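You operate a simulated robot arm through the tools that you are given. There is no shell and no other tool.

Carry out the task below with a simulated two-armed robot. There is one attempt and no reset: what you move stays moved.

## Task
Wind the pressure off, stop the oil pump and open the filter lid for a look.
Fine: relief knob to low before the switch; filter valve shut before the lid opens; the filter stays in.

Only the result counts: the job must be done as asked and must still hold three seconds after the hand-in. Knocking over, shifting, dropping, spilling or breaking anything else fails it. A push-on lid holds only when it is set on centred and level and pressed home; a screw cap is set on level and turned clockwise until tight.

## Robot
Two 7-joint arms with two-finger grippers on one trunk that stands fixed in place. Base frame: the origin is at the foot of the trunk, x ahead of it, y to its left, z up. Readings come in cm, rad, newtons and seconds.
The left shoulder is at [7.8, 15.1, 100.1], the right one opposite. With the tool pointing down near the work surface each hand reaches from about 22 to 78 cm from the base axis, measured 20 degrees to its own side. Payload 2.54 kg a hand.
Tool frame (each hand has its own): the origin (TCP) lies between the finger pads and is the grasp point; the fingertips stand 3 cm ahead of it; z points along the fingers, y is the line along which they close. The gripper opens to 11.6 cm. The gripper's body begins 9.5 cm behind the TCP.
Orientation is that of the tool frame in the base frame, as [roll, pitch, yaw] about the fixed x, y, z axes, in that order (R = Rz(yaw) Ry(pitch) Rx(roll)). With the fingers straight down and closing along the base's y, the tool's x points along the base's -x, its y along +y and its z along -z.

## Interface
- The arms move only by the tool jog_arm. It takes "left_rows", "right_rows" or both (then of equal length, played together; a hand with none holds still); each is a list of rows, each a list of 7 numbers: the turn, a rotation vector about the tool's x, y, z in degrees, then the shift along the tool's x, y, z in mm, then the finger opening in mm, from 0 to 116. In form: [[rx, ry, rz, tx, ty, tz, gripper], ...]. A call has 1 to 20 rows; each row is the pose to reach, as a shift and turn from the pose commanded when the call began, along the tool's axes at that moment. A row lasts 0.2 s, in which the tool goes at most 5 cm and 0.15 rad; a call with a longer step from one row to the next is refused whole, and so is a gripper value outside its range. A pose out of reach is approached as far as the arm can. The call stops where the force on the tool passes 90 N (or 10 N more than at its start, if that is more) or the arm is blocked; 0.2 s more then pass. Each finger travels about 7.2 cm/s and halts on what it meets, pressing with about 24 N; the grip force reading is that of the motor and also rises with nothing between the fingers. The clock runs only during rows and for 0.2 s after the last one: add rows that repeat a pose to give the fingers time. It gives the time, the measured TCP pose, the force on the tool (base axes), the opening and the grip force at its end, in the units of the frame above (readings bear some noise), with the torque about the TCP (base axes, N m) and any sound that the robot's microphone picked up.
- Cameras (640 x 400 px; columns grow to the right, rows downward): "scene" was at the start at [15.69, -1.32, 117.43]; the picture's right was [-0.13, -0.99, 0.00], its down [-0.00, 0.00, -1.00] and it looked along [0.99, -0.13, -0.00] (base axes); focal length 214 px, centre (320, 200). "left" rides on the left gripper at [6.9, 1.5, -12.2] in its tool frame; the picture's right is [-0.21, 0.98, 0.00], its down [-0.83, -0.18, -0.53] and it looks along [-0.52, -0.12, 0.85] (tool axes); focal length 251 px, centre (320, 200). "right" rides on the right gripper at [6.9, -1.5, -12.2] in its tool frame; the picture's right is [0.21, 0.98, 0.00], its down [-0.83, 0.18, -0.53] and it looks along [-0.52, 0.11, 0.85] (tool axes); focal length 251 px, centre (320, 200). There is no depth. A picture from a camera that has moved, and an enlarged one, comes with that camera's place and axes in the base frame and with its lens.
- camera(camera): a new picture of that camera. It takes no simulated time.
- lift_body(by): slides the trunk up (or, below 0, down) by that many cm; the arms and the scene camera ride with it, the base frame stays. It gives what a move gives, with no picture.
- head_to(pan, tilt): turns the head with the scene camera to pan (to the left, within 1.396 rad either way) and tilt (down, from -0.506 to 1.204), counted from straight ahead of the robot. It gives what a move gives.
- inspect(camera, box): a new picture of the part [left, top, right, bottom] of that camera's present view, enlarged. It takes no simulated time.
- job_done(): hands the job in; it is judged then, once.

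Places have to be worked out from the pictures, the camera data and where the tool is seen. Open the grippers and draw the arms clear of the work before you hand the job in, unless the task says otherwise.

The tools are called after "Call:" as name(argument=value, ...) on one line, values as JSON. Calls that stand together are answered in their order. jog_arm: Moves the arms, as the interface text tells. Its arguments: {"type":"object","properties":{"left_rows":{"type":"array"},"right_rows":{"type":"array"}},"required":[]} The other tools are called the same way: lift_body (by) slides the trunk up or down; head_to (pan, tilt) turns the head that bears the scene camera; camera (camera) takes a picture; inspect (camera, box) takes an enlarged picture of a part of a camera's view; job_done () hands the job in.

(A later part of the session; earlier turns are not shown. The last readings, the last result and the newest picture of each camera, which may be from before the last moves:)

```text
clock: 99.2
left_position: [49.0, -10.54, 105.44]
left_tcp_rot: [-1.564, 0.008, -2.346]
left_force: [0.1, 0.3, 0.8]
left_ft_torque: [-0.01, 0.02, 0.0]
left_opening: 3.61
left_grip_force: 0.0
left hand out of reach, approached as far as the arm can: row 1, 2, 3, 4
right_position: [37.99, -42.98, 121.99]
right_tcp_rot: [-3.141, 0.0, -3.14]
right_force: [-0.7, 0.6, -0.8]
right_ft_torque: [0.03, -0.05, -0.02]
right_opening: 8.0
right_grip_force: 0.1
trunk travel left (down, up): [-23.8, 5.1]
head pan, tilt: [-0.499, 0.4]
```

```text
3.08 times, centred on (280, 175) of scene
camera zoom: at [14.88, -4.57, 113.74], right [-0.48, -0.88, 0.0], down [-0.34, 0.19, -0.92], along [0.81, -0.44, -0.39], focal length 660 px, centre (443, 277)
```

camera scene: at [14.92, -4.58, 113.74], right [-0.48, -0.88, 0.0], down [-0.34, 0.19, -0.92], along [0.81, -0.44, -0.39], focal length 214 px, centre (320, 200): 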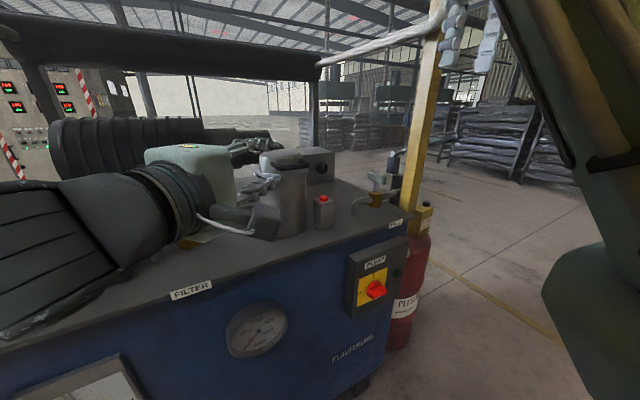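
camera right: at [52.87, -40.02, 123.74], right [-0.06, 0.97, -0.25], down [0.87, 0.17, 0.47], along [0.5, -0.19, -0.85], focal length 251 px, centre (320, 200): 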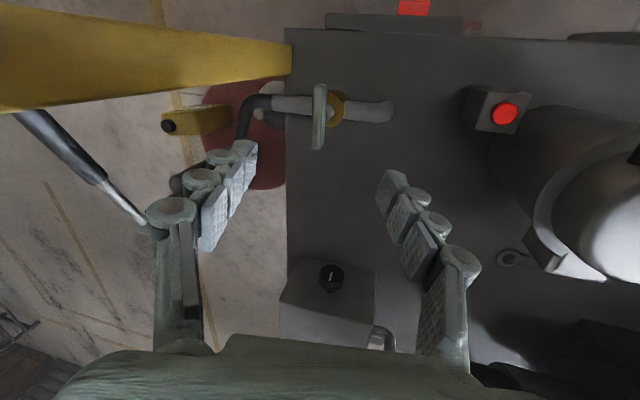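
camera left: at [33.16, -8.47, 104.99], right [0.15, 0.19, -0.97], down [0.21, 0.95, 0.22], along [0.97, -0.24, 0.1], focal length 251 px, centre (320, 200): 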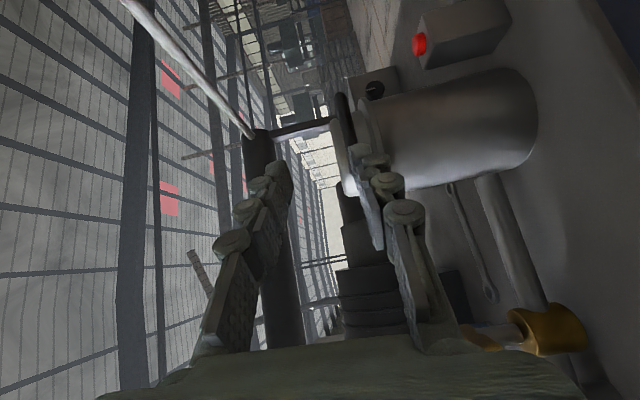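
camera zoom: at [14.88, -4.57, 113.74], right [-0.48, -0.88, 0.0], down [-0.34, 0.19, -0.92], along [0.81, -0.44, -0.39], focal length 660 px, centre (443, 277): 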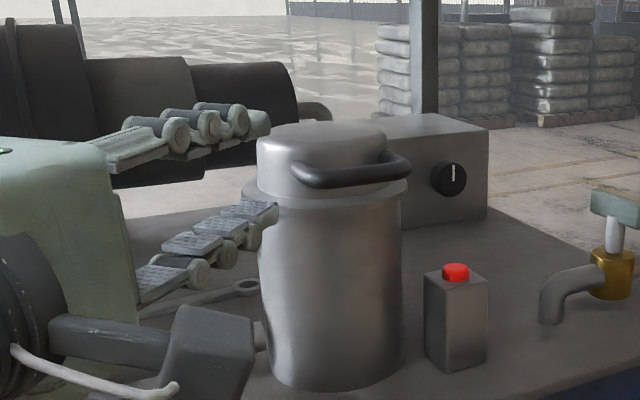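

The hand stopped short because the wrist was too close to the shoulder, not too far; points further forward are in reach. I command the pose directly in front of the bar, (50.5, -16.5, 103.2).

Call:
jog_arm(left_rows=[[0, 0, 0, 11, 7, 18, 36], [0, 0, 0, 22, 15, 36, 36], [0, 0, 0, 33, 22, 53, 36], [0, 0, 0, 33, 22, 53, 36]])

Call:
inspect(camera="left", box=[230, 60, 470, 260])

Call:
inspect(camera="scene", box=[200, 110, 360, 240])

```text
clock: 100.2
left_position: [51.46, -11.1, 103.47]
left_tcp_rot: [-1.559, 0.011, -2.356]
left_force: [0.6, -0.9, 0.9]
left_ft_torque: [-0.02, 0.01, 0.01]
left_opening: 3.57
left_grip_force: 0.1
left hand out of reach, approached as far as the arm can: row 1, 2, 3, 4
right_position: [37.94, -42.98, 121.93]
right_tcp_rot: [3.141, -0.001, 3.14]
right_force: [0.1, -0.3, 0.9]
right_ft_torque: [0.05, -0.05, 0.0]
right_opening: 8.01
right_grip_force: 0.0
trunk travel left (down, up): [-23.8, 5.1]
head pan, tilt: [-0.499, 0.4]
```

```text
2.00 times, centred on (350, 160) of left
camera zoom: at [38.02, -7.43, 101.71], right [0.17, 0.15, -0.97], down [0.21, 0.96, 0.19], along [0.96, -0.23, 0.13], focal length 503 px, centre (260, 280)
```

zoom: 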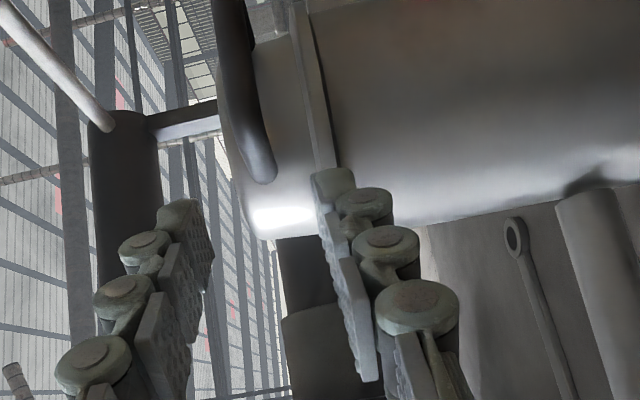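

```text
3.08 times, centred on (280, 175) of scene
camera zoom: at [14.85, -4.56, 113.76], right [-0.48, -0.88, 0.0], down [-0.34, 0.19, -0.92], along [0.81, -0.44, -0.39], focal length 660 px, centre (443, 277)
```

zoom: 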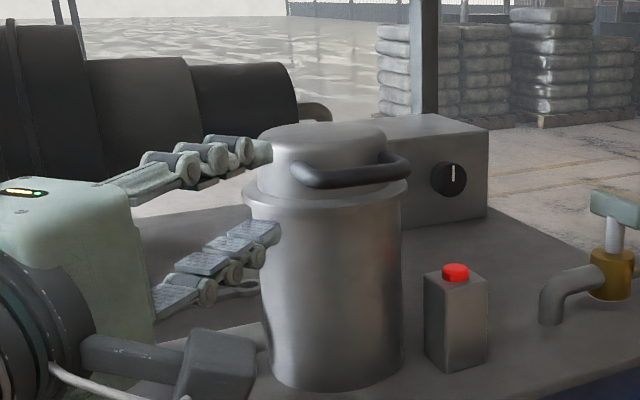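

The left arm cannot go further right in this pose, so I will lift the lid with the right hand instead. First I return the left hand to its parking place by the reverse path.

Call:
jog_arm(left_rows=[[0, 0, 0, -4, -5, -28, 40], [-6.5, 2.9, 3, -8, -10, -56, 40], [-13, 5.8, 5.9, -15, -22, -80, 40], [-19.5, 8.7, 8.9, -22, -34, -104, 40], [-26, 11.6, 11.9, -29, -46, -128, 40], [-32.5, 14.5, 14.8, -36, -58, -152, 40], [-39, 17.4, 17.8, -43, -70, -175, 40], [-45.4, 20.4, 20.8, -51, -82, -198, 40], [-51.9, 23.3, 23.8, -59, -94, -220, 40], [-58.4, 26.2, 26.7, -67, -106, -242, 40], [-64.9, 29.1, 29.7, -75, -118, -264, 40], [-71.4, 32, 32.7, -82, -130, -284, 40], [-77.9, 34.9, 35.6, -88, -140, -300, 40], [-84.4, 37.8, 38.6, -91, -145, -306, 40], [-84.4, 37.8, 38.6, -91, -145, -306, 40]])

Call:
camera(camera="scene")

Call:
camera(camera="left")

```text
clock: 103.4
left_position: [35.94, 17.05, 117.65]
left_tcp_rot: [3.13, 0.016, 3.086]
left_force: [-0.1, 0.2, -0.3]
left_ft_torque: [0.01, 0.01, -0.01]
left_opening: 4.0
left_grip_force: 0.2
right_position: [38.02, -42.97, 121.91]
right_tcp_rot: [3.142, 0.001, -3.14]
right_force: [-0.3, -0.2, 0.2]
right_ft_torque: [0.01, -0.01, 0.0]
right_opening: 7.99
right_grip_force: 0.0
trunk travel left (down, up): [-23.8, 5.1]
head pan, tilt: [-0.499, 0.4]
```

```text
taken
camera scene: at [14.91, -4.54, 113.74], right [-0.48, -0.88, 0.0], down [-0.34, 0.19, -0.92], along [0.81, -0.44, -0.39], focal length 214 px, centre (320, 200)
```

scene: 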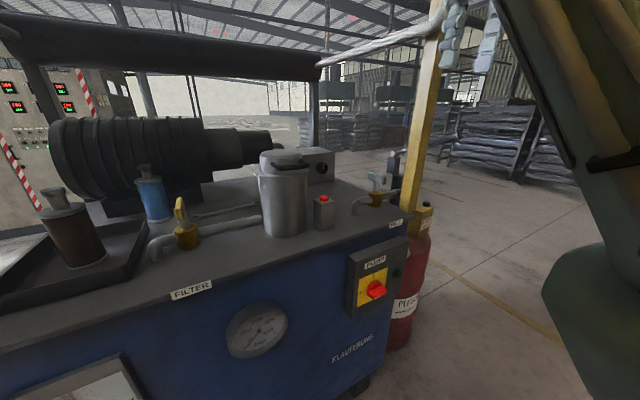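

```text
taken
camera left: at [28.87, 18.67, 129.8], right [0.27, 0.96, 0.01], down [0.81, -0.23, 0.54], along [0.53, -0.14, -0.84], focal length 251 px, centre (320, 200)
```

left: 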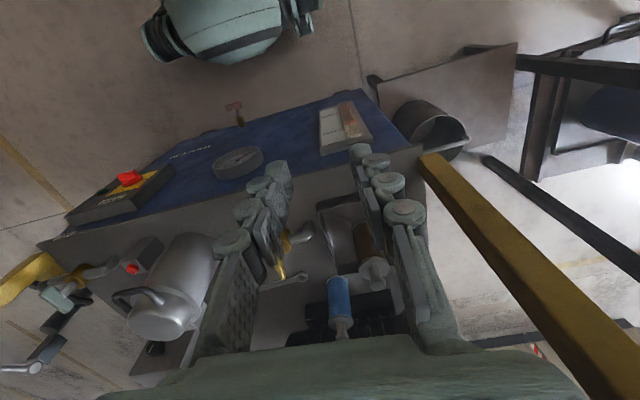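

Left hand is parked; the lid is still shut and untouched. I lower the trunk 10 cm (so the right wrist will not be cramped) and bring the right hand in front of the lid, fingers closed, pitched 40° down.

Call:
lift_body(by=-10)

Call:
jog_arm(right_rows=[[0, -7.1, 0, -9, 30, 7, 60], [0, -14.3, 0, -17, 60, 14, 40], [0, -21.4, 0, -26, 90, 21, 20], [0, -28.6, 0, -34, 120, 29, 0], [0, -35.7, 0, -43, 150, 36, 0], [0, -42.9, 0, -51, 180, 43, 0], [0, -50, 0, -60, 210, 50, 0], [0, -50, 0, -60, 210, 50, 0]])

Call:
camera(camera="scene")

Call:
camera(camera="right")

Call:
camera(camera="left")

```text
clock: 104.8
left_position: [35.86, 16.91, 107.74]
left_tcp_rot: [3.132, 0.017, 3.083]
left_force: [-0.6, -0.5, 0.8]
left_ft_torque: [0.03, -0.02, 0.0]
left_opening: 4.01
left_grip_force: 0.0
right_position: [38.1, -43.04, 111.93]
right_tcp_rot: [3.14, -0.001, -3.14]
right_force: [-0.5, 0.2, 0.2]
right_ft_torque: [-0.01, 0.0, 0.02]
right_opening: 8.01
right_grip_force: 0.0
trunk travel left (down, up): [-13.8, 15.1]
head pan, tilt: [-0.499, 0.4]
```

```text
clock: 106.6
left_position: [35.98, 16.86, 107.65]
left_tcp_rot: [3.131, 0.016, 3.084]
left_force: [-0.2, 0.5, -0.2]
left_ft_torque: [0.0, 0.04, 0.01]
left_opening: 4.02
left_grip_force: 0.1
right_position: [50.38, -38.82, 105.37]
right_tcp_rot: [3.142, 0.873, -3.139]
right_force: [0.1, -0.1, -0.7]
right_ft_torque: [-0.04, -0.02, 0.02]
right_opening: 0.0
right_grip_force: 23.7
right hand out of reach, approached as far as the arm can: row 2, 3, 4, 5, 6, 7, 8
trunk travel left (down, up): [-13.8, 15.1]
head pan, tilt: [-0.499, 0.4]
```

```text
taken
camera scene: at [14.94, -4.54, 103.73], right [-0.48, -0.88, 0.0], down [-0.34, 0.19, -0.92], along [0.81, -0.44, -0.39], focal length 214 px, centre (320, 200)
```

scene: 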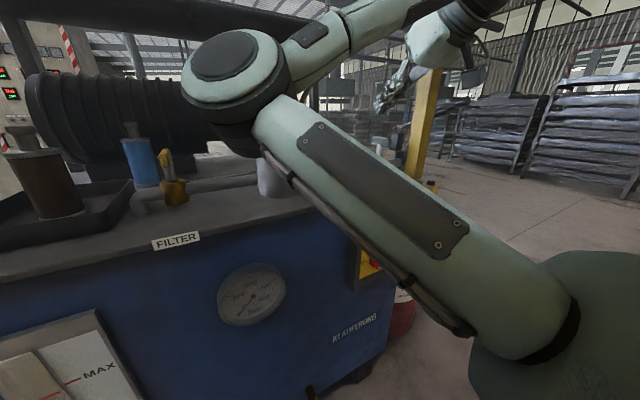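

```text
taken
camera right: at [36.48, -40.44, 107.93], right [-0.14, 0.98, -0.16], down [0.12, 0.18, 0.98], along [0.98, 0.12, -0.14], focal length 251 px, centre (320, 200)
```

right: 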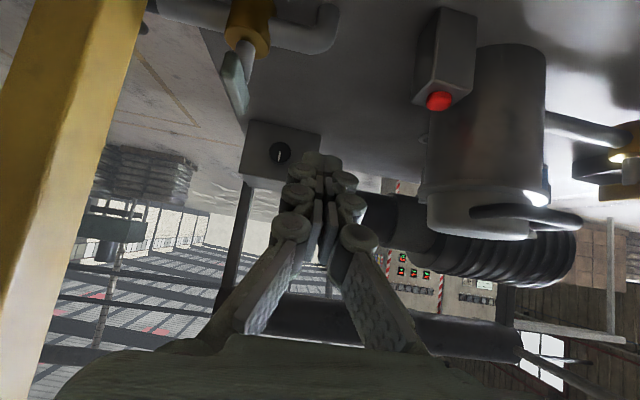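

```text
taken
camera left: at [28.89, 18.64, 119.77], right [0.27, 0.96, 0.01], down [0.81, -0.23, 0.54], along [0.53, -0.14, -0.84], focal length 251 px, centre (320, 200)
```

left: 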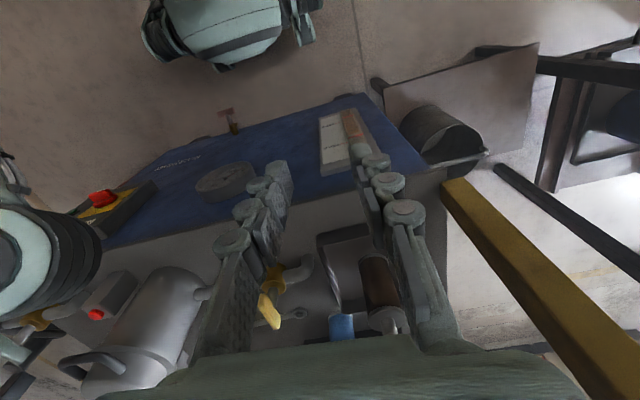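

The right elbow swings inward in front of the filter in this pose, which blocks me. I send the right hand back to its resting pose (tool down) and will instead pinch the handle from above with the left hand.

Call:
jog_arm(right_rows=[[0, 7.1, 0, 4, -6, -20, 30], [0, 14.3, 0, 9, -12, -40, 50], [0, 21.4, 0, 13, -18, -60, 60], [0, 28.6, 0, 17, -24, -79, 60], [0, 35.7, 0, 21, -30, -99, 60], [0, 42.9, 0, 26, -36, -118, 60], [0, 50, 0, 30, -42, -137, 60], [0, 50, 0, 30, -42, -137, 60]])

Call:
lift_body(by=13)

Call:
camera(camera="scene")

```text
clock: 108.4
left_position: [35.8, 16.87, 107.58]
left_tcp_rot: [3.131, 0.015, 3.086]
left_force: [-0.1, -0.5, 0.0]
left_ft_torque: [-0.02, 0.0, -0.03]
left_opening: 4.02
left_grip_force: 0.0
right_position: [38.21, -42.91, 112.21]
right_tcp_rot: [3.14, -0.001, -3.141]
right_force: [0.4, -0.3, 0.0]
right_ft_torque: [0.01, 0.0, 0.02]
right_opening: 6.0
right_grip_force: 0.1
trunk travel left (down, up): [-13.8, 15.1]
head pan, tilt: [-0.499, 0.4]
```

```text
clock: 110.0
left_position: [35.87, 16.9, 120.64]
left_tcp_rot: [3.13, 0.014, 3.084]
left_force: [-0.8, 0.9, -0.5]
left_ft_torque: [-0.01, 0.03, -0.03]
left_opening: 4.01
left_grip_force: 0.1
right_position: [38.2, -42.91, 125.19]
right_tcp_rot: [-3.14, 0.001, 3.14]
right_force: [0.4, -0.2, 0.6]
right_ft_torque: [-0.02, 0.01, 0.0]
right_opening: 5.98
right_grip_force: 0.0
trunk travel left (down, up): [-26.8, 2.1]
head pan, tilt: [-0.499, 0.4]
```

```text
taken
camera scene: at [14.92, -4.56, 116.73], right [-0.48, -0.88, 0.0], down [-0.34, 0.19, -0.92], along [0.81, -0.44, -0.39], focal length 214 px, centre (320, 200)
```

scene: 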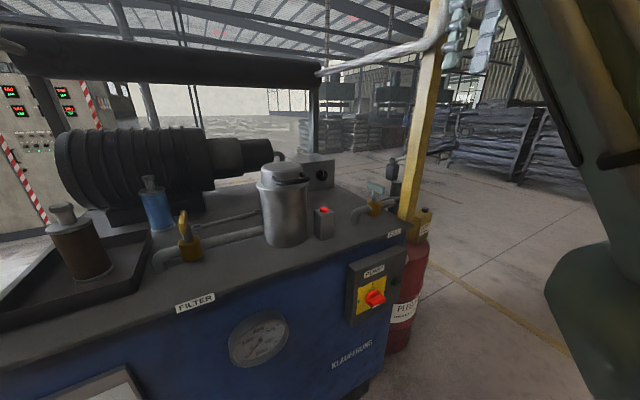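

Everything is still in place and the right hand is parked. I bring the left hand over to the front of the lid at height, tool down, turned so that its fingers close along x.

Call:
jog_arm(left_rows=[[0, 0, -8.2, -15, -31, 0, 50], [0, 0, -16.4, -29, -62, 0, 50], [0, 0, -24.6, -44, -93, 0, 50], [0, 0, -32.8, -58, -124, 0, 50], [0, 0, -41, -73, -155, 0, 50], [0, 0, -49.2, -87, -186, 0, 50], [0, 0, -57.4, -102, -217, 0, 50], [0, 0, -65.6, -116, -248, 5, 50], [0, 0, -73.8, -131, -279, 10, 50], [0, 0, -82, -145, -310, 20, 50], [0, 0, -90, -160, -341, 25, 50], [0, 0, -90, -160, -341, 25, 50]])

Call:
camera(camera="scene")

Call:
camera(camera="left")

Call:
camera(camera="right")

```text
clock: 112.5
left_position: [49.36, -17.48, 117.57]
left_tcp_rot: [-3.125, 0.009, -1.625]
left_force: [0.1, 0.1, 0.7]
left_ft_torque: [0.0, 0.01, 0.01]
left_opening: 5.0
left_grip_force: 0.1
left hand out of reach, approached as far as the arm can: row 11, 12
right_position: [38.14, -42.89, 125.12]
right_tcp_rot: [3.141, 0.0, 3.141]
right_force: [-0.5, -0.6, -0.1]
right_ft_torque: [0.01, -0.02, 0.04]
right_opening: 6.0
right_grip_force: 0.0
trunk travel left (down, up): [-26.8, 2.1]
head pan, tilt: [-0.499, 0.4]
```

```text
taken
camera scene: at [14.89, -4.58, 116.75], right [-0.48, -0.88, 0.0], down [-0.34, 0.19, -0.92], along [0.81, -0.44, -0.39], focal length 214 px, centre (320, 200)
```

scene: 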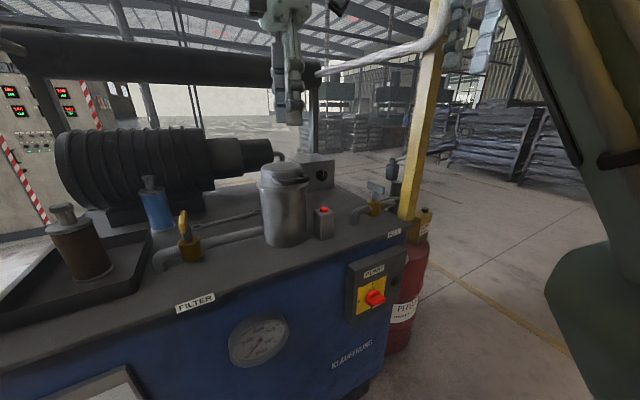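

```text
taken
camera left: at [47.24, -24.44, 129.8], right [-0.96, 0.27, -0.02], down [0.22, 0.81, 0.54], along [0.16, 0.52, -0.84], focal length 251 px, centre (320, 200)
```

left: 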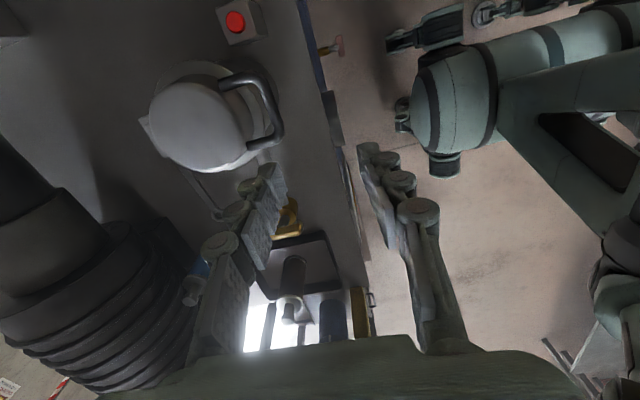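

```text
taken
camera right: at [31.12, -44.51, 137.22], right [-0.22, 0.98, 0.0], down [0.83, 0.18, 0.53], along [0.52, 0.12, -0.85], focal length 251 px, centre (320, 200)
```

right: 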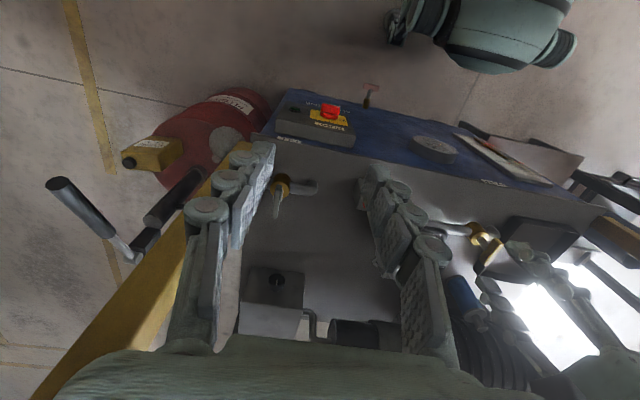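

The left hand is above and in front of the lid; its camera puts the handle bar at x≈53.9, y from -23 to -17.4, with about 3 cm between bar and lid wall. I tilt the tool 25° forward and come to a hover 6 cm from the bar.

Call:
jog_arm(left_rows=[[6.25, 0, 0, 7, -3, 17, 40], [12.5, 0, 0, 13, -5, 35, 35], [18.75, 0, 0, 20, -8, 52, 30], [25, 0, 0, 26, -11, 69, 30], [25, 0, 0, 26, -11, 69, 30]])

Call:
camera(camera="left")

Call:
inspect(camera="scene", box=[200, 80, 380, 260])

```text
clock: 113.8
left_position: [50.48, -20.01, 110.63]
left_tcp_rot: [-2.688, 0.011, -1.628]
left_force: [-1.2, 0.2, -0.7]
left_ft_torque: [0.0, 0.0, 0.0]
left_opening: 2.99
left_grip_force: 0.1
right_position: [38.12, -42.92, 125.08]
right_tcp_rot: [-3.141, 0.0, -3.141]
right_force: [-0.2, 0.0, -0.2]
right_ft_torque: [-0.02, 0.0, -0.04]
right_opening: 6.0
right_grip_force: 0.1
trunk travel left (down, up): [-26.8, 2.1]
head pan, tilt: [-0.499, 0.4]
```

```text
taken
camera left: at [43.36, -26.74, 120.95], right [-0.86, 0.27, -0.43], down [-0.02, 0.82, 0.57], along [0.5, 0.5, -0.7], focal length 251 px, centre (320, 200)
```

left: 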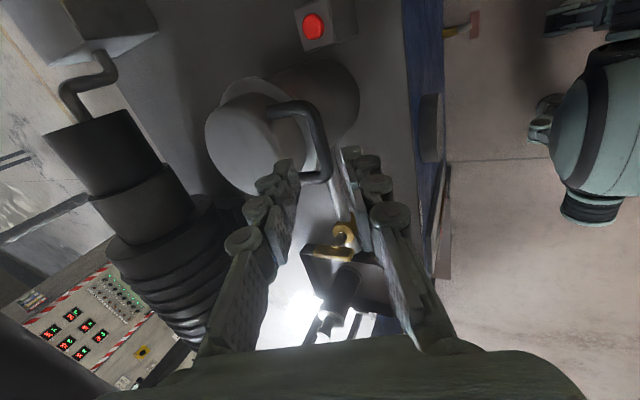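

```text
2.22 times, centred on (290, 170) of scene
camera zoom: at [14.9, -4.56, 116.74], right [-0.48, -0.88, 0.0], down [-0.34, 0.19, -0.92], along [0.81, -0.44, -0.39], focal length 477 px, centre (387, 267)
```

zoom: 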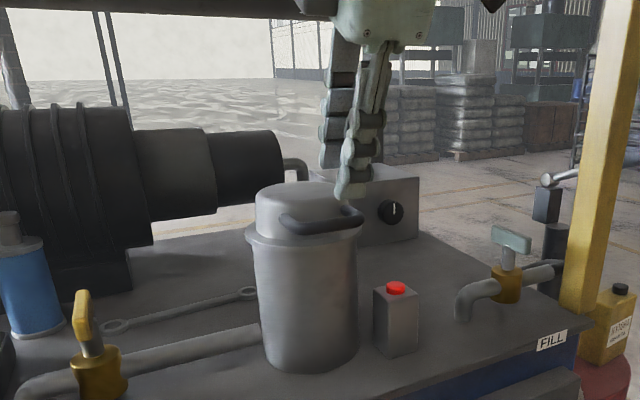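

The bar lies right on the tool axis, about 8.2 cm ahead of the TCP. I advance 60 mm with the fingers 27 mm apart and check before closing.

Call:
jog_arm(left_rows=[[0, 0, 0, 1, 0, 20, 27], [0, 0, 0, 1, 0, 40, 27], [0, 0, 0, 1, 0, 52, 27], [0, 0, 0, 1, 0, 60, 27], [0, 0, 0, 1, 0, 60, 27]])

Call:
inspect(camera="left", box=[200, 80, 440, 280])

Call:
inspect(camera="scene", box=[230, 110, 350, 230])

```text
clock: 115.0
left_position: [53.09, -20.35, 105.21]
left_tcp_rot: [-2.69, 0.01, -1.629]
left_force: [0.5, -0.6, -0.9]
left_ft_torque: [0.01, 0.0, 0.01]
left_opening: 2.7
left_grip_force: 0.1
right_position: [38.17, -42.92, 125.12]
right_tcp_rot: [3.141, 0.0, -3.141]
right_force: [0.2, 0.2, 0.5]
right_ft_torque: [-0.01, -0.03, -0.01]
right_opening: 6.01
right_grip_force: 0.0
trunk travel left (down, up): [-26.8, 2.1]
head pan, tilt: [-0.499, 0.4]
```

```text
2.00 times, centred on (320, 180) of left
camera zoom: at [46.0, -26.93, 115.54], right [-0.86, 0.27, -0.42], down [-0.02, 0.82, 0.57], along [0.5, 0.5, -0.7], focal length 503 px, centre (320, 240)
```

zoom: 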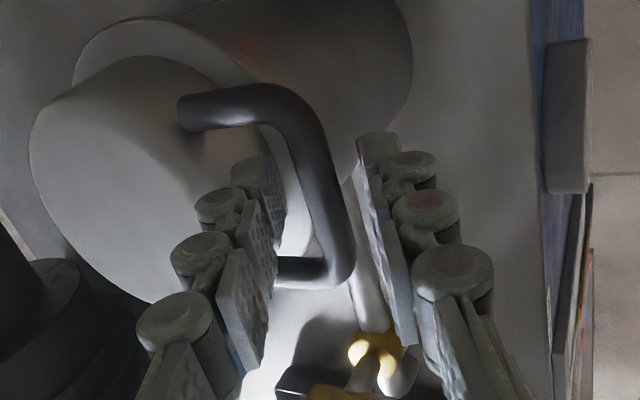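

```text
3.33 times, centred on (290, 170) of scene
camera zoom: at [14.9, -4.56, 116.74], right [-0.48, -0.88, 0.0], down [-0.34, 0.19, -0.92], along [0.81, -0.44, -0.39], focal length 715 px, centre (420, 300)
```

zoom: 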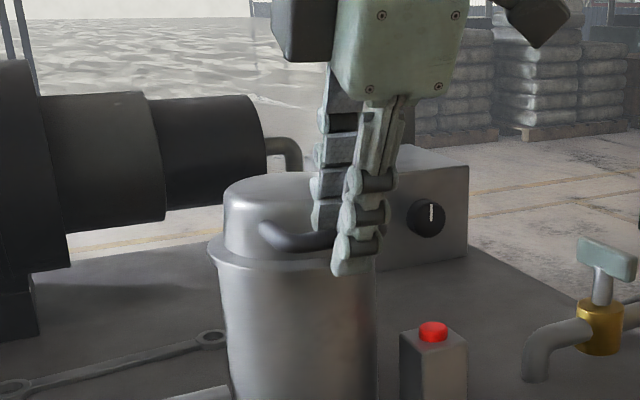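

The fingers straddle the bar neatly. I close on it and raise the lid through the first 20° of its arc about the hinge.

Call:
jog_arm(left_rows=[[0, 0, 0, 0, 0, 0, 10], [0, 0, 0, 0, 0, 0, 5], [0, 0, 0, 0, 0, 0, 5], [0, 0, 0, 0, -8, -9, 5], [0, 0, 0, -1, -17, -18, 5], [0, 0, 0, -1, -27, -26, 5], [0, 0, 0, -2, -37, -33, 5], [0, 0, 0, -2, -37, -33, 5]])

Call:
inspect(camera="scene", box=[200, 80, 380, 260])

Call:
camera(camera="left")

```text
clock: 116.8
left_position: [54.81, -20.12, 109.93]
left_tcp_rot: [-2.687, 0.011, -1.631]
left_force: [-7.6, -1.4, 2.1]
left_ft_torque: [-0.23, 0.18, 0.9]
left_opening: 1.23
left_grip_force: 39.1
right_position: [38.04, -42.79, 125.1]
right_tcp_rot: [3.141, 0.002, 3.141]
right_force: [0.3, 1.2, 0.4]
right_ft_torque: [0.04, 0.01, 0.04]
right_opening: 6.0
right_grip_force: 0.1
trunk travel left (down, up): [-26.8, 2.1]
head pan, tilt: [-0.499, 0.4]
```

```text
2.22 times, centred on (290, 170) of scene
camera zoom: at [14.79, -4.57, 116.77], right [-0.48, -0.88, 0.0], down [-0.34, 0.19, -0.92], along [0.81, -0.44, -0.39], focal length 477 px, centre (387, 267)
```

zoom: 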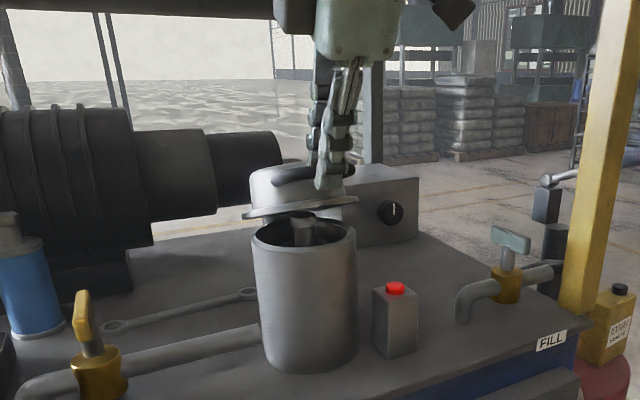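

```text
taken
camera left: at [47.71, -26.92, 120.22], right [-0.86, 0.27, -0.43], down [-0.02, 0.82, 0.57], along [0.5, 0.5, -0.7], focal length 251 px, centre (320, 200)
```

left: 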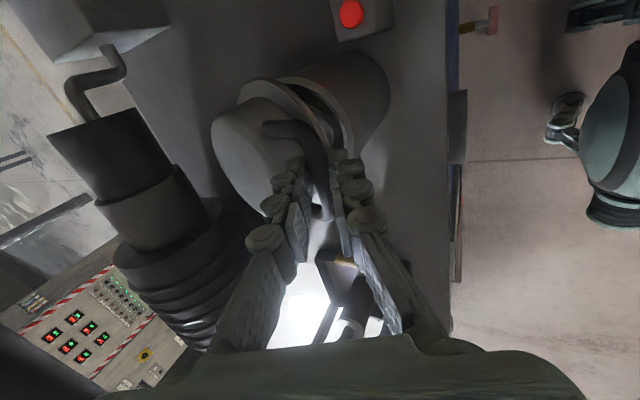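

The lid lifts smoothly with only a few newtons, and the filter can be seen inside. I go on to 50°, tilting the tool along.

Call:
jog_arm(left_rows=[[2.5, 0, 0, 0, -10, -6, 5], [5, 0, 0, -1, -20, -11, 5], [8, 0, 0, -1, -30, -15, 5], [11, 0, 0, -2, -41, -18, 5], [14, 0, 0, -3, -52, -19, 5], [17, 0, 0, -3, -63, -20, 5], [17, 0, 0, -3, -63, -20, 5]])

Call:
inspect(camera="scene", box=[200, 60, 380, 240])

Call:
camera(camera="left")

```text
clock: 118.3
left_position: [59.72, -20.23, 114.66]
left_tcp_rot: [-2.386, 0.011, -1.629]
left_force: [-8.0, -1.9, 11.4]
left_ft_torque: [-0.44, -0.07, 0.85]
left_opening: 1.16
left_grip_force: 38.6
right_position: [37.92, -42.88, 125.31]
right_tcp_rot: [-3.141, 0.002, 3.141]
right_force: [-0.1, 0.8, 0.6]
right_ft_torque: [0.0, 0.01, -0.03]
right_opening: 5.99
right_grip_force: 0.1
trunk travel left (down, up): [-26.8, 2.1]
head pan, tilt: [-0.499, 0.4]
```

```text
2.22 times, centred on (290, 150) of scene
camera zoom: at [14.69, -4.54, 116.79], right [-0.48, -0.88, 0.0], down [-0.34, 0.19, -0.92], along [0.81, -0.44, -0.39], focal length 477 px, centre (387, 311)
```

zoom: 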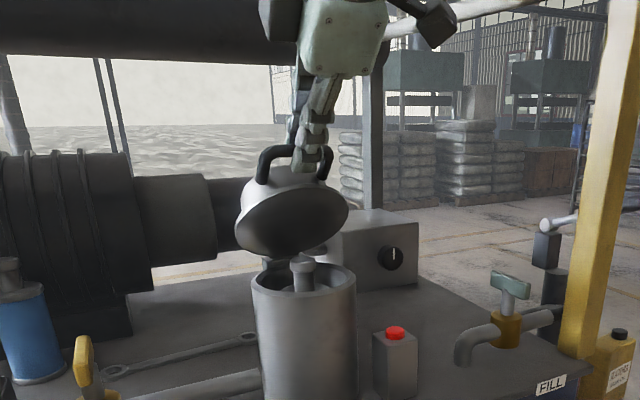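

```text
taken
camera left: at [49.78, -26.71, 122.49], right [-0.7, 0.26, -0.67], down [-0.19, 0.83, 0.52], along [0.69, 0.49, -0.53], focal length 251 px, centre (320, 200)
```

left: 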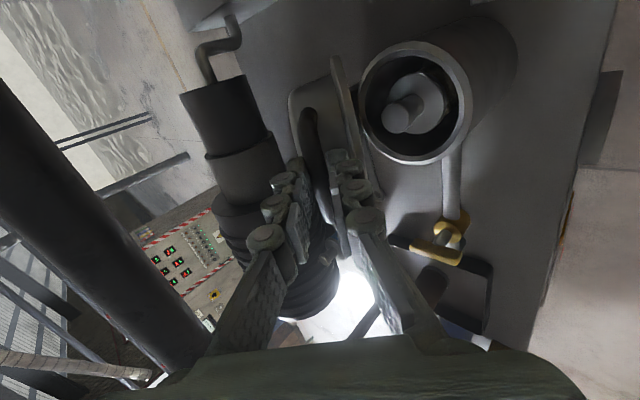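

The lid follows well to about 50° with low forces. I carry it on to about 90°.

Call:
jog_arm(left_rows=[[2.5, 0, 0, -1, -11, 4, 5], [5, 0, 0, -1, -21, 9, 5], [7.5, 0, 0, -2, -31, 15, 5], [10, 0, 0, -3, -40, 21, 5], [12.5, 0, 0, -3, -49, 29, 5], [15, 0, 0, -4, -57, 38, 5], [17, 0, 0, -5, -65, 47, 5], [19, 0, 0, -5, -71, 57, 5], [19, 0, 0, -5, -71, 57, 5]])

Call:
inspect(camera="scene", box=[200, 60, 380, 240])

Call:
camera(camera="left")

```text
clock: 120.3
left_position: [68.61, -20.19, 116.42]
left_tcp_rot: [-2.035, 0.007, -1.629]
left_force: [1.7, -8.0, 45.1]
left_ft_torque: [-0.77, -0.48, -0.19]
left_opening: 1.09
left_grip_force: 37.8
right_position: [37.72, -42.81, 125.36]
right_tcp_rot: [-3.141, 0.005, -3.141]
right_force: [0.4, 1.1, -0.5]
right_ft_torque: [-0.01, 0.01, -0.02]
right_opening: 6.02
right_grip_force: 0.1
trunk travel left (down, up): [-26.8, 2.1]
head pan, tilt: [-0.499, 0.4]
```

```text
2.22 times, centred on (290, 150) of scene
camera zoom: at [14.45, -4.51, 116.84], right [-0.48, -0.88, 0.0], down [-0.34, 0.19, -0.92], along [0.81, -0.44, -0.38], focal length 477 px, centre (387, 311)
```

zoom: 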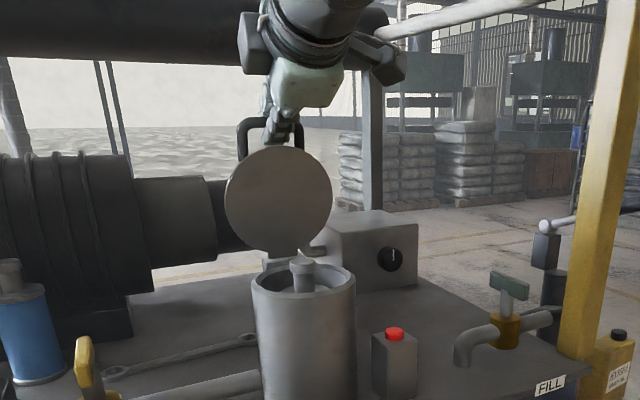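

```text
taken
camera left: at [56.54, -26.52, 120.56], right [-0.43, 0.25, -0.87], down [-0.35, 0.84, 0.41], along [0.84, 0.48, -0.27], focal length 251 px, centre (320, 200)
```

left: 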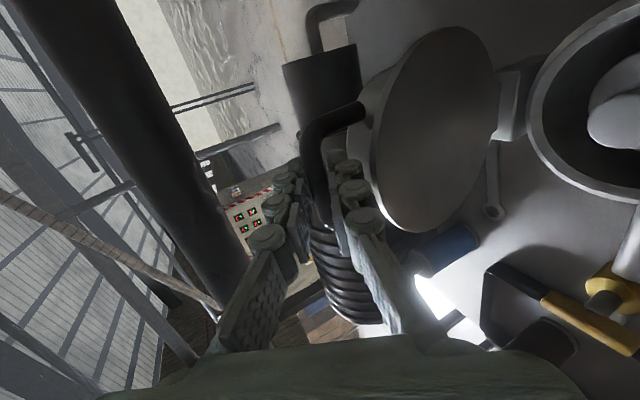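

The lid stands nearly upright (about 79° by the fitted arc; the upward 45 N shows the true radius is slightly larger). I correct for that and push it a further 15° past vertical.

Call:
jog_arm(left_rows=[[0, 0, 0, 0, -9, -4, 5], [1, 0, 0, -1, -13, 4, 5], [1.5, 0, 0, -1, -17, 12, 5], [2, 0, 0, -2, -20, 23, 5], [2.5, 0, 0, -2, -22, 35, 5], [2.5, 0, 0, -2, -22, 35, 5]])

Call:
inspect(camera="scene", box=[200, 60, 380, 240])

Call:
camera(camera="left")

```text
clock: 121.8
left_position: [72.89, -20.25, 115.65]
left_tcp_rot: [-2.012, 0.012, -1.626]
left_force: [8.2, -1.0, 21.5]
left_ft_torque: [-0.46, -0.21, 0.02]
left_opening: 1.05
left_grip_force: 38.2
right_position: [38.02, -42.81, 125.2]
right_tcp_rot: [-3.141, 0.003, -3.142]
right_force: [0.1, 0.5, 0.1]
right_ft_torque: [0.01, 0.01, 0.01]
right_opening: 5.97
right_grip_force: 0.0
trunk travel left (down, up): [-26.8, 2.1]
head pan, tilt: [-0.499, 0.4]
```

```text
2.22 times, centred on (290, 150) of scene
camera zoom: at [14.78, -4.51, 116.77], right [-0.48, -0.88, 0.0], down [-0.34, 0.19, -0.92], along [0.81, -0.44, -0.39], focal length 477 px, centre (387, 311)
```

zoom: 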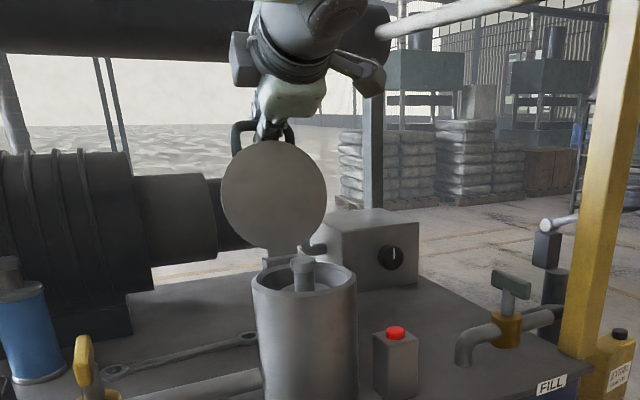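

```text
taken
camera left: at [60.86, -26.55, 119.48], right [-0.4, 0.25, -0.88], down [-0.36, 0.84, 0.4], along [0.84, 0.48, -0.25], focal length 251 px, centre (320, 200)
```

left: 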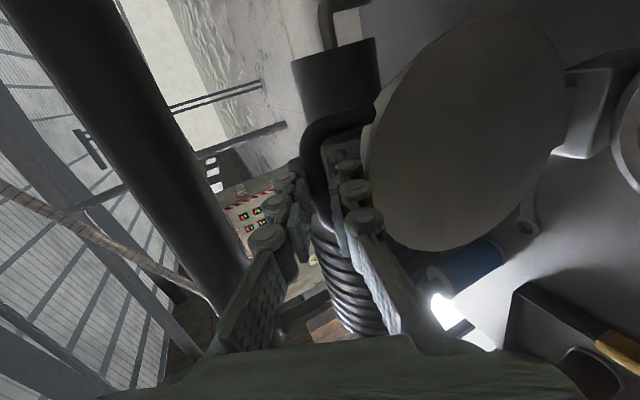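

The lid is now at about 95° with gravity pulling it open. I ease it on another 8° to feel for the stop.

Call:
jog_arm(left_rows=[[2, 0, 0, 0, 0, 7, 5], [3.5, 0, 0, -1, 1, 14, 5], [5, 0, 0, -1, 1, 21, 5], [5, 0, 0, -1, 1, 21, 5]])

Call:
inspect(camera="scene", box=[200, 60, 380, 240])

```text
clock: 122.8
left_position: [74.76, -20.26, 114.5]
left_tcp_rot: [-1.927, 0.011, -1.629]
left_force: [1.9, -3.0, 18.5]
left_ft_torque: [-0.1, 0.0, 0.21]
left_opening: 1.69
left_grip_force: 7.9
right_position: [37.94, -43.02, 125.17]
right_tcp_rot: [3.14, 0.002, -3.14]
right_force: [1.0, 0.5, -0.3]
right_ft_torque: [-0.01, 0.02, 0.02]
right_opening: 5.99
right_grip_force: 0.1
trunk travel left (down, up): [-26.8, 2.1]
head pan, tilt: [-0.499, 0.4]
```

```text
2.22 times, centred on (290, 150) of scene
camera zoom: at [14.77, -4.52, 116.75], right [-0.48, -0.88, 0.0], down [-0.34, 0.19, -0.92], along [0.81, -0.44, -0.39], focal length 477 px, centre (387, 311)
```

zoom: 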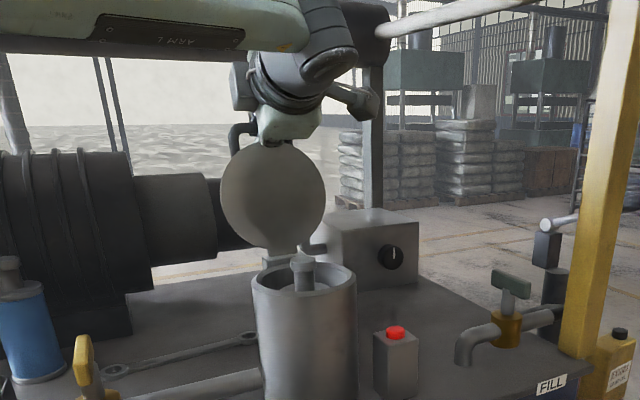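

The grip widened while the lid held still, so it has reached its stop. I look with the hand's camera before letting go.

Call:
camera(camera="left")

Call:
inspect(camera="left", box=[240, 80, 440, 280])

```text
taken
camera left: at [62.39, -26.58, 117.36], right [-0.33, 0.24, -0.91], down [-0.39, 0.85, 0.36], along [0.86, 0.47, -0.18], focal length 251 px, centre (320, 200)
```

left: 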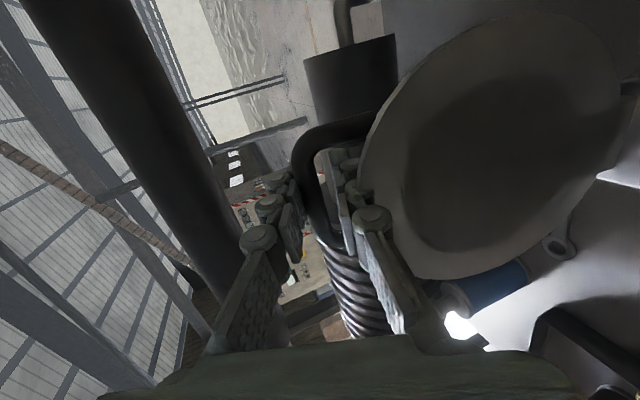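

```text
2.00 times, centred on (340, 180) of left
camera zoom: at [62.39, -26.58, 117.36], right [-0.33, 0.24, -0.91], down [-0.39, 0.85, 0.36], along [0.86, 0.47, -0.18], focal length 503 px, centre (280, 240)
```

zoom: 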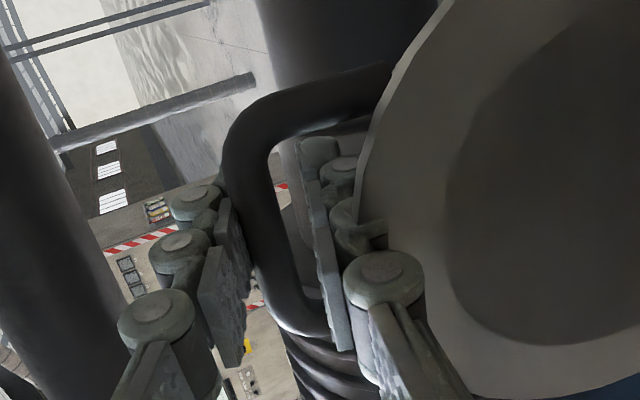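

The bar still sits between the fingers, with the lower finger close to the lid's rim. I open slightly and tilt the hand back 10° about the bar so that it can withdraw without dragging the lid.

Call:
jog_arm(left_rows=[[0, 0, 0, 0, 0, 0, 22], [-3, 0, 0, 0, -2, -4, 24], [-6, 0, 0, 0, -3, -9, 25], [-9.6, 0, 0, 0, -5, -13, 26], [-9.6, 0, 0, 0, -5, -13, 26]])

Call:
inspect(camera="left", box=[240, 80, 440, 280])

Call:
inspect(camera="scene", box=[200, 60, 380, 240])

```text
clock: 124.0
left_position: [73.87, -20.25, 115.29]
left_tcp_rot: [-2.1, 0.012, -1.628]
left_force: [-0.8, 0.6, 1.5]
left_ft_torque: [0.0, 0.0, -0.03]
left_opening: 2.54
left_grip_force: 0.1
right_position: [38.16, -43.03, 125.02]
right_tcp_rot: [3.14, 0.0, -3.14]
right_force: [-0.4, 0.0, 0.7]
right_ft_torque: [0.02, 0.0, 0.02]
right_opening: 5.99
right_grip_force: 0.0
trunk travel left (down, up): [-26.8, 2.1]
head pan, tilt: [-0.499, 0.4]
```

```text
2.00 times, centred on (340, 180) of left
camera zoom: at [62.12, -26.6, 120.1], right [-0.48, 0.25, -0.84], down [-0.32, 0.84, 0.43], along [0.82, 0.48, -0.32], focal length 503 px, centre (280, 240)
```

zoom: 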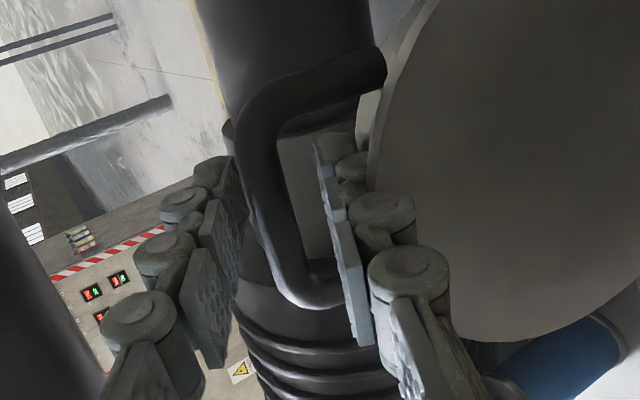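

```text
2.22 times, centred on (290, 150) of scene
camera zoom: at [14.9, -4.56, 116.74], right [-0.48, -0.88, 0.0], down [-0.34, 0.19, -0.92], along [0.81, -0.44, -0.39], focal length 477 px, centre (387, 311)
```

zoom: 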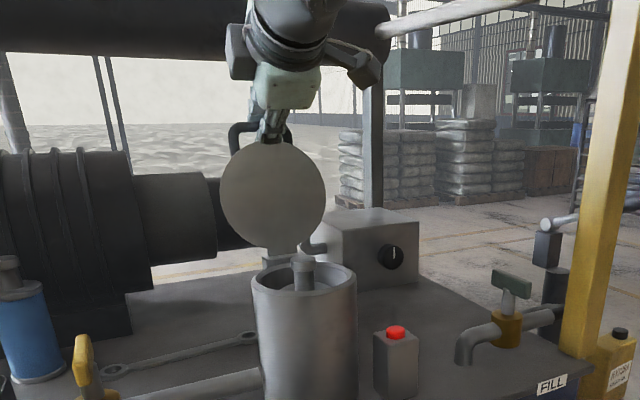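

Force is zero, the fingers are free around the bar and the lid stands open by itself. I withdraw along the tool axis.

Call:
jog_arm(left_rows=[[0, 0, 0, 0, 0, -15, 26], [0, 0, 0, 0, 0, -35, 28], [0, 0, 0, 0, 0, -60, 30], [0, 0, 0, 0, 0, -90, 30], [0, 0, 0, 0, 0, -120, 30], [0, 0, 0, 0, 0, -120, 30]])

Call:
inspect(camera="scene", box=[200, 60, 380, 240])

Call:
camera(camera="left")

```text
clock: 125.3
left_position: [63.49, -19.7, 121.34]
left_tcp_rot: [-2.097, 0.012, -1.628]
left_force: [0.4, -0.1, -1.1]
left_ft_torque: [0.04, -0.01, 0.04]
left_opening: 3.0
left_grip_force: 0.1
right_position: [38.15, -42.93, 125.22]
right_tcp_rot: [3.141, 0.0, 3.141]
right_force: [-0.3, -0.3, 0.2]
right_ft_torque: [0.01, 0.03, 0.0]
right_opening: 5.99
right_grip_force: 0.1
trunk travel left (down, up): [-26.8, 2.1]
head pan, tilt: [-0.499, 0.4]
```

```text
2.22 times, centred on (290, 150) of scene
camera zoom: at [14.92, -4.56, 116.73], right [-0.48, -0.88, 0.0], down [-0.34, 0.19, -0.92], along [0.81, -0.44, -0.39], focal length 477 px, centre (387, 311)
```

zoom: 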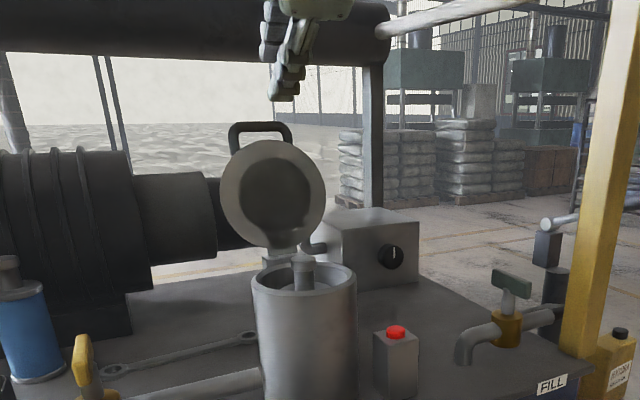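

```text
taken
camera left: at [51.77, -26.06, 126.17], right [-0.48, 0.25, -0.84], down [-0.32, 0.84, 0.43], along [0.82, 0.48, -0.32], focal length 251 px, centre (320, 200)
```

left: 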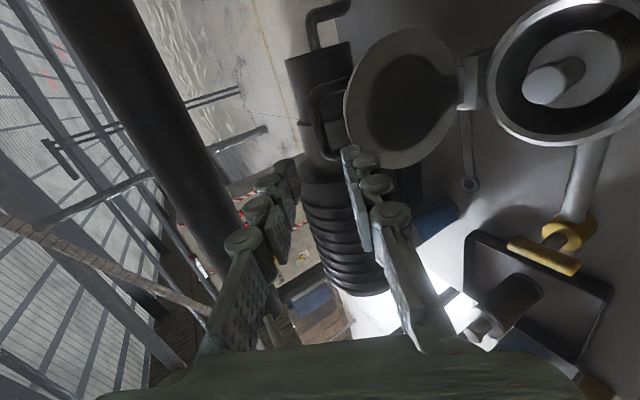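

The lid stays open by itself, the filter is inside, and nothing else moved. I bring the left hand back, first untilting it.

Call:
jog_arm(left_rows=[[0, 0, 0, -5, 9, -15, 40], [-7, 0, 0, -10, 18, -30, 50], [-15, 0, 0, -15, 27, -45, 60], [-23, 0, 0, -20, 36, -60, 60], [-31, 0, 0, -25, 45, -75, 60], [-39, 0, 0, -30, 54, -90, 60], [-47, 0, 0, -35, 62, -105, 60], [-54, 0, 0, -39, 70, -118, 60], [-59, 0, 0, -39, 70, -118, 60]])

Call:
camera(camera="scene")

```text
clock: 127.3
left_position: [50.33, -13.53, 120.71]
left_tcp_rot: [-3.128, -0.008, -1.612]
left_force: [0.7, -0.3, 0.2]
left_ft_torque: [-0.03, 0.02, 0.0]
left_opening: 6.0
left_grip_force: 0.1
left hand out of reach, approached as far as the arm can: row 9
right_position: [38.16, -42.87, 125.17]
right_tcp_rot: [3.14, 0.0, -3.14]
right_force: [0.3, 0.6, 0.8]
right_ft_torque: [0.05, 0.0, -0.03]
right_opening: 6.0
right_grip_force: 0.0
trunk travel left (down, up): [-26.8, 2.1]
head pan, tilt: [-0.499, 0.4]
```

```text
taken
camera scene: at [14.38, -5.38, 116.59], right [-0.57, -0.82, 0.0], down [-0.33, 0.23, -0.91], along [0.75, -0.52, -0.4], focal length 214 px, centre (320, 200)
```

scene: 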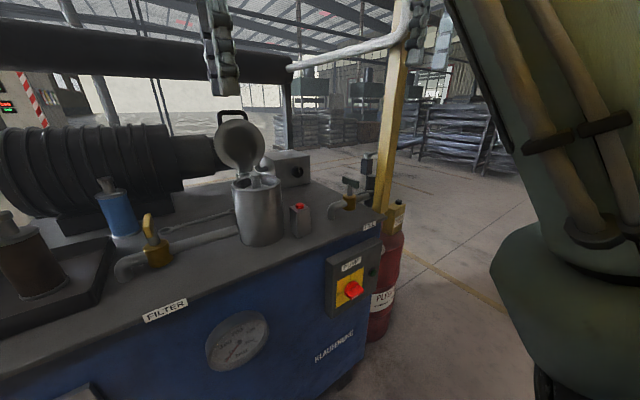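

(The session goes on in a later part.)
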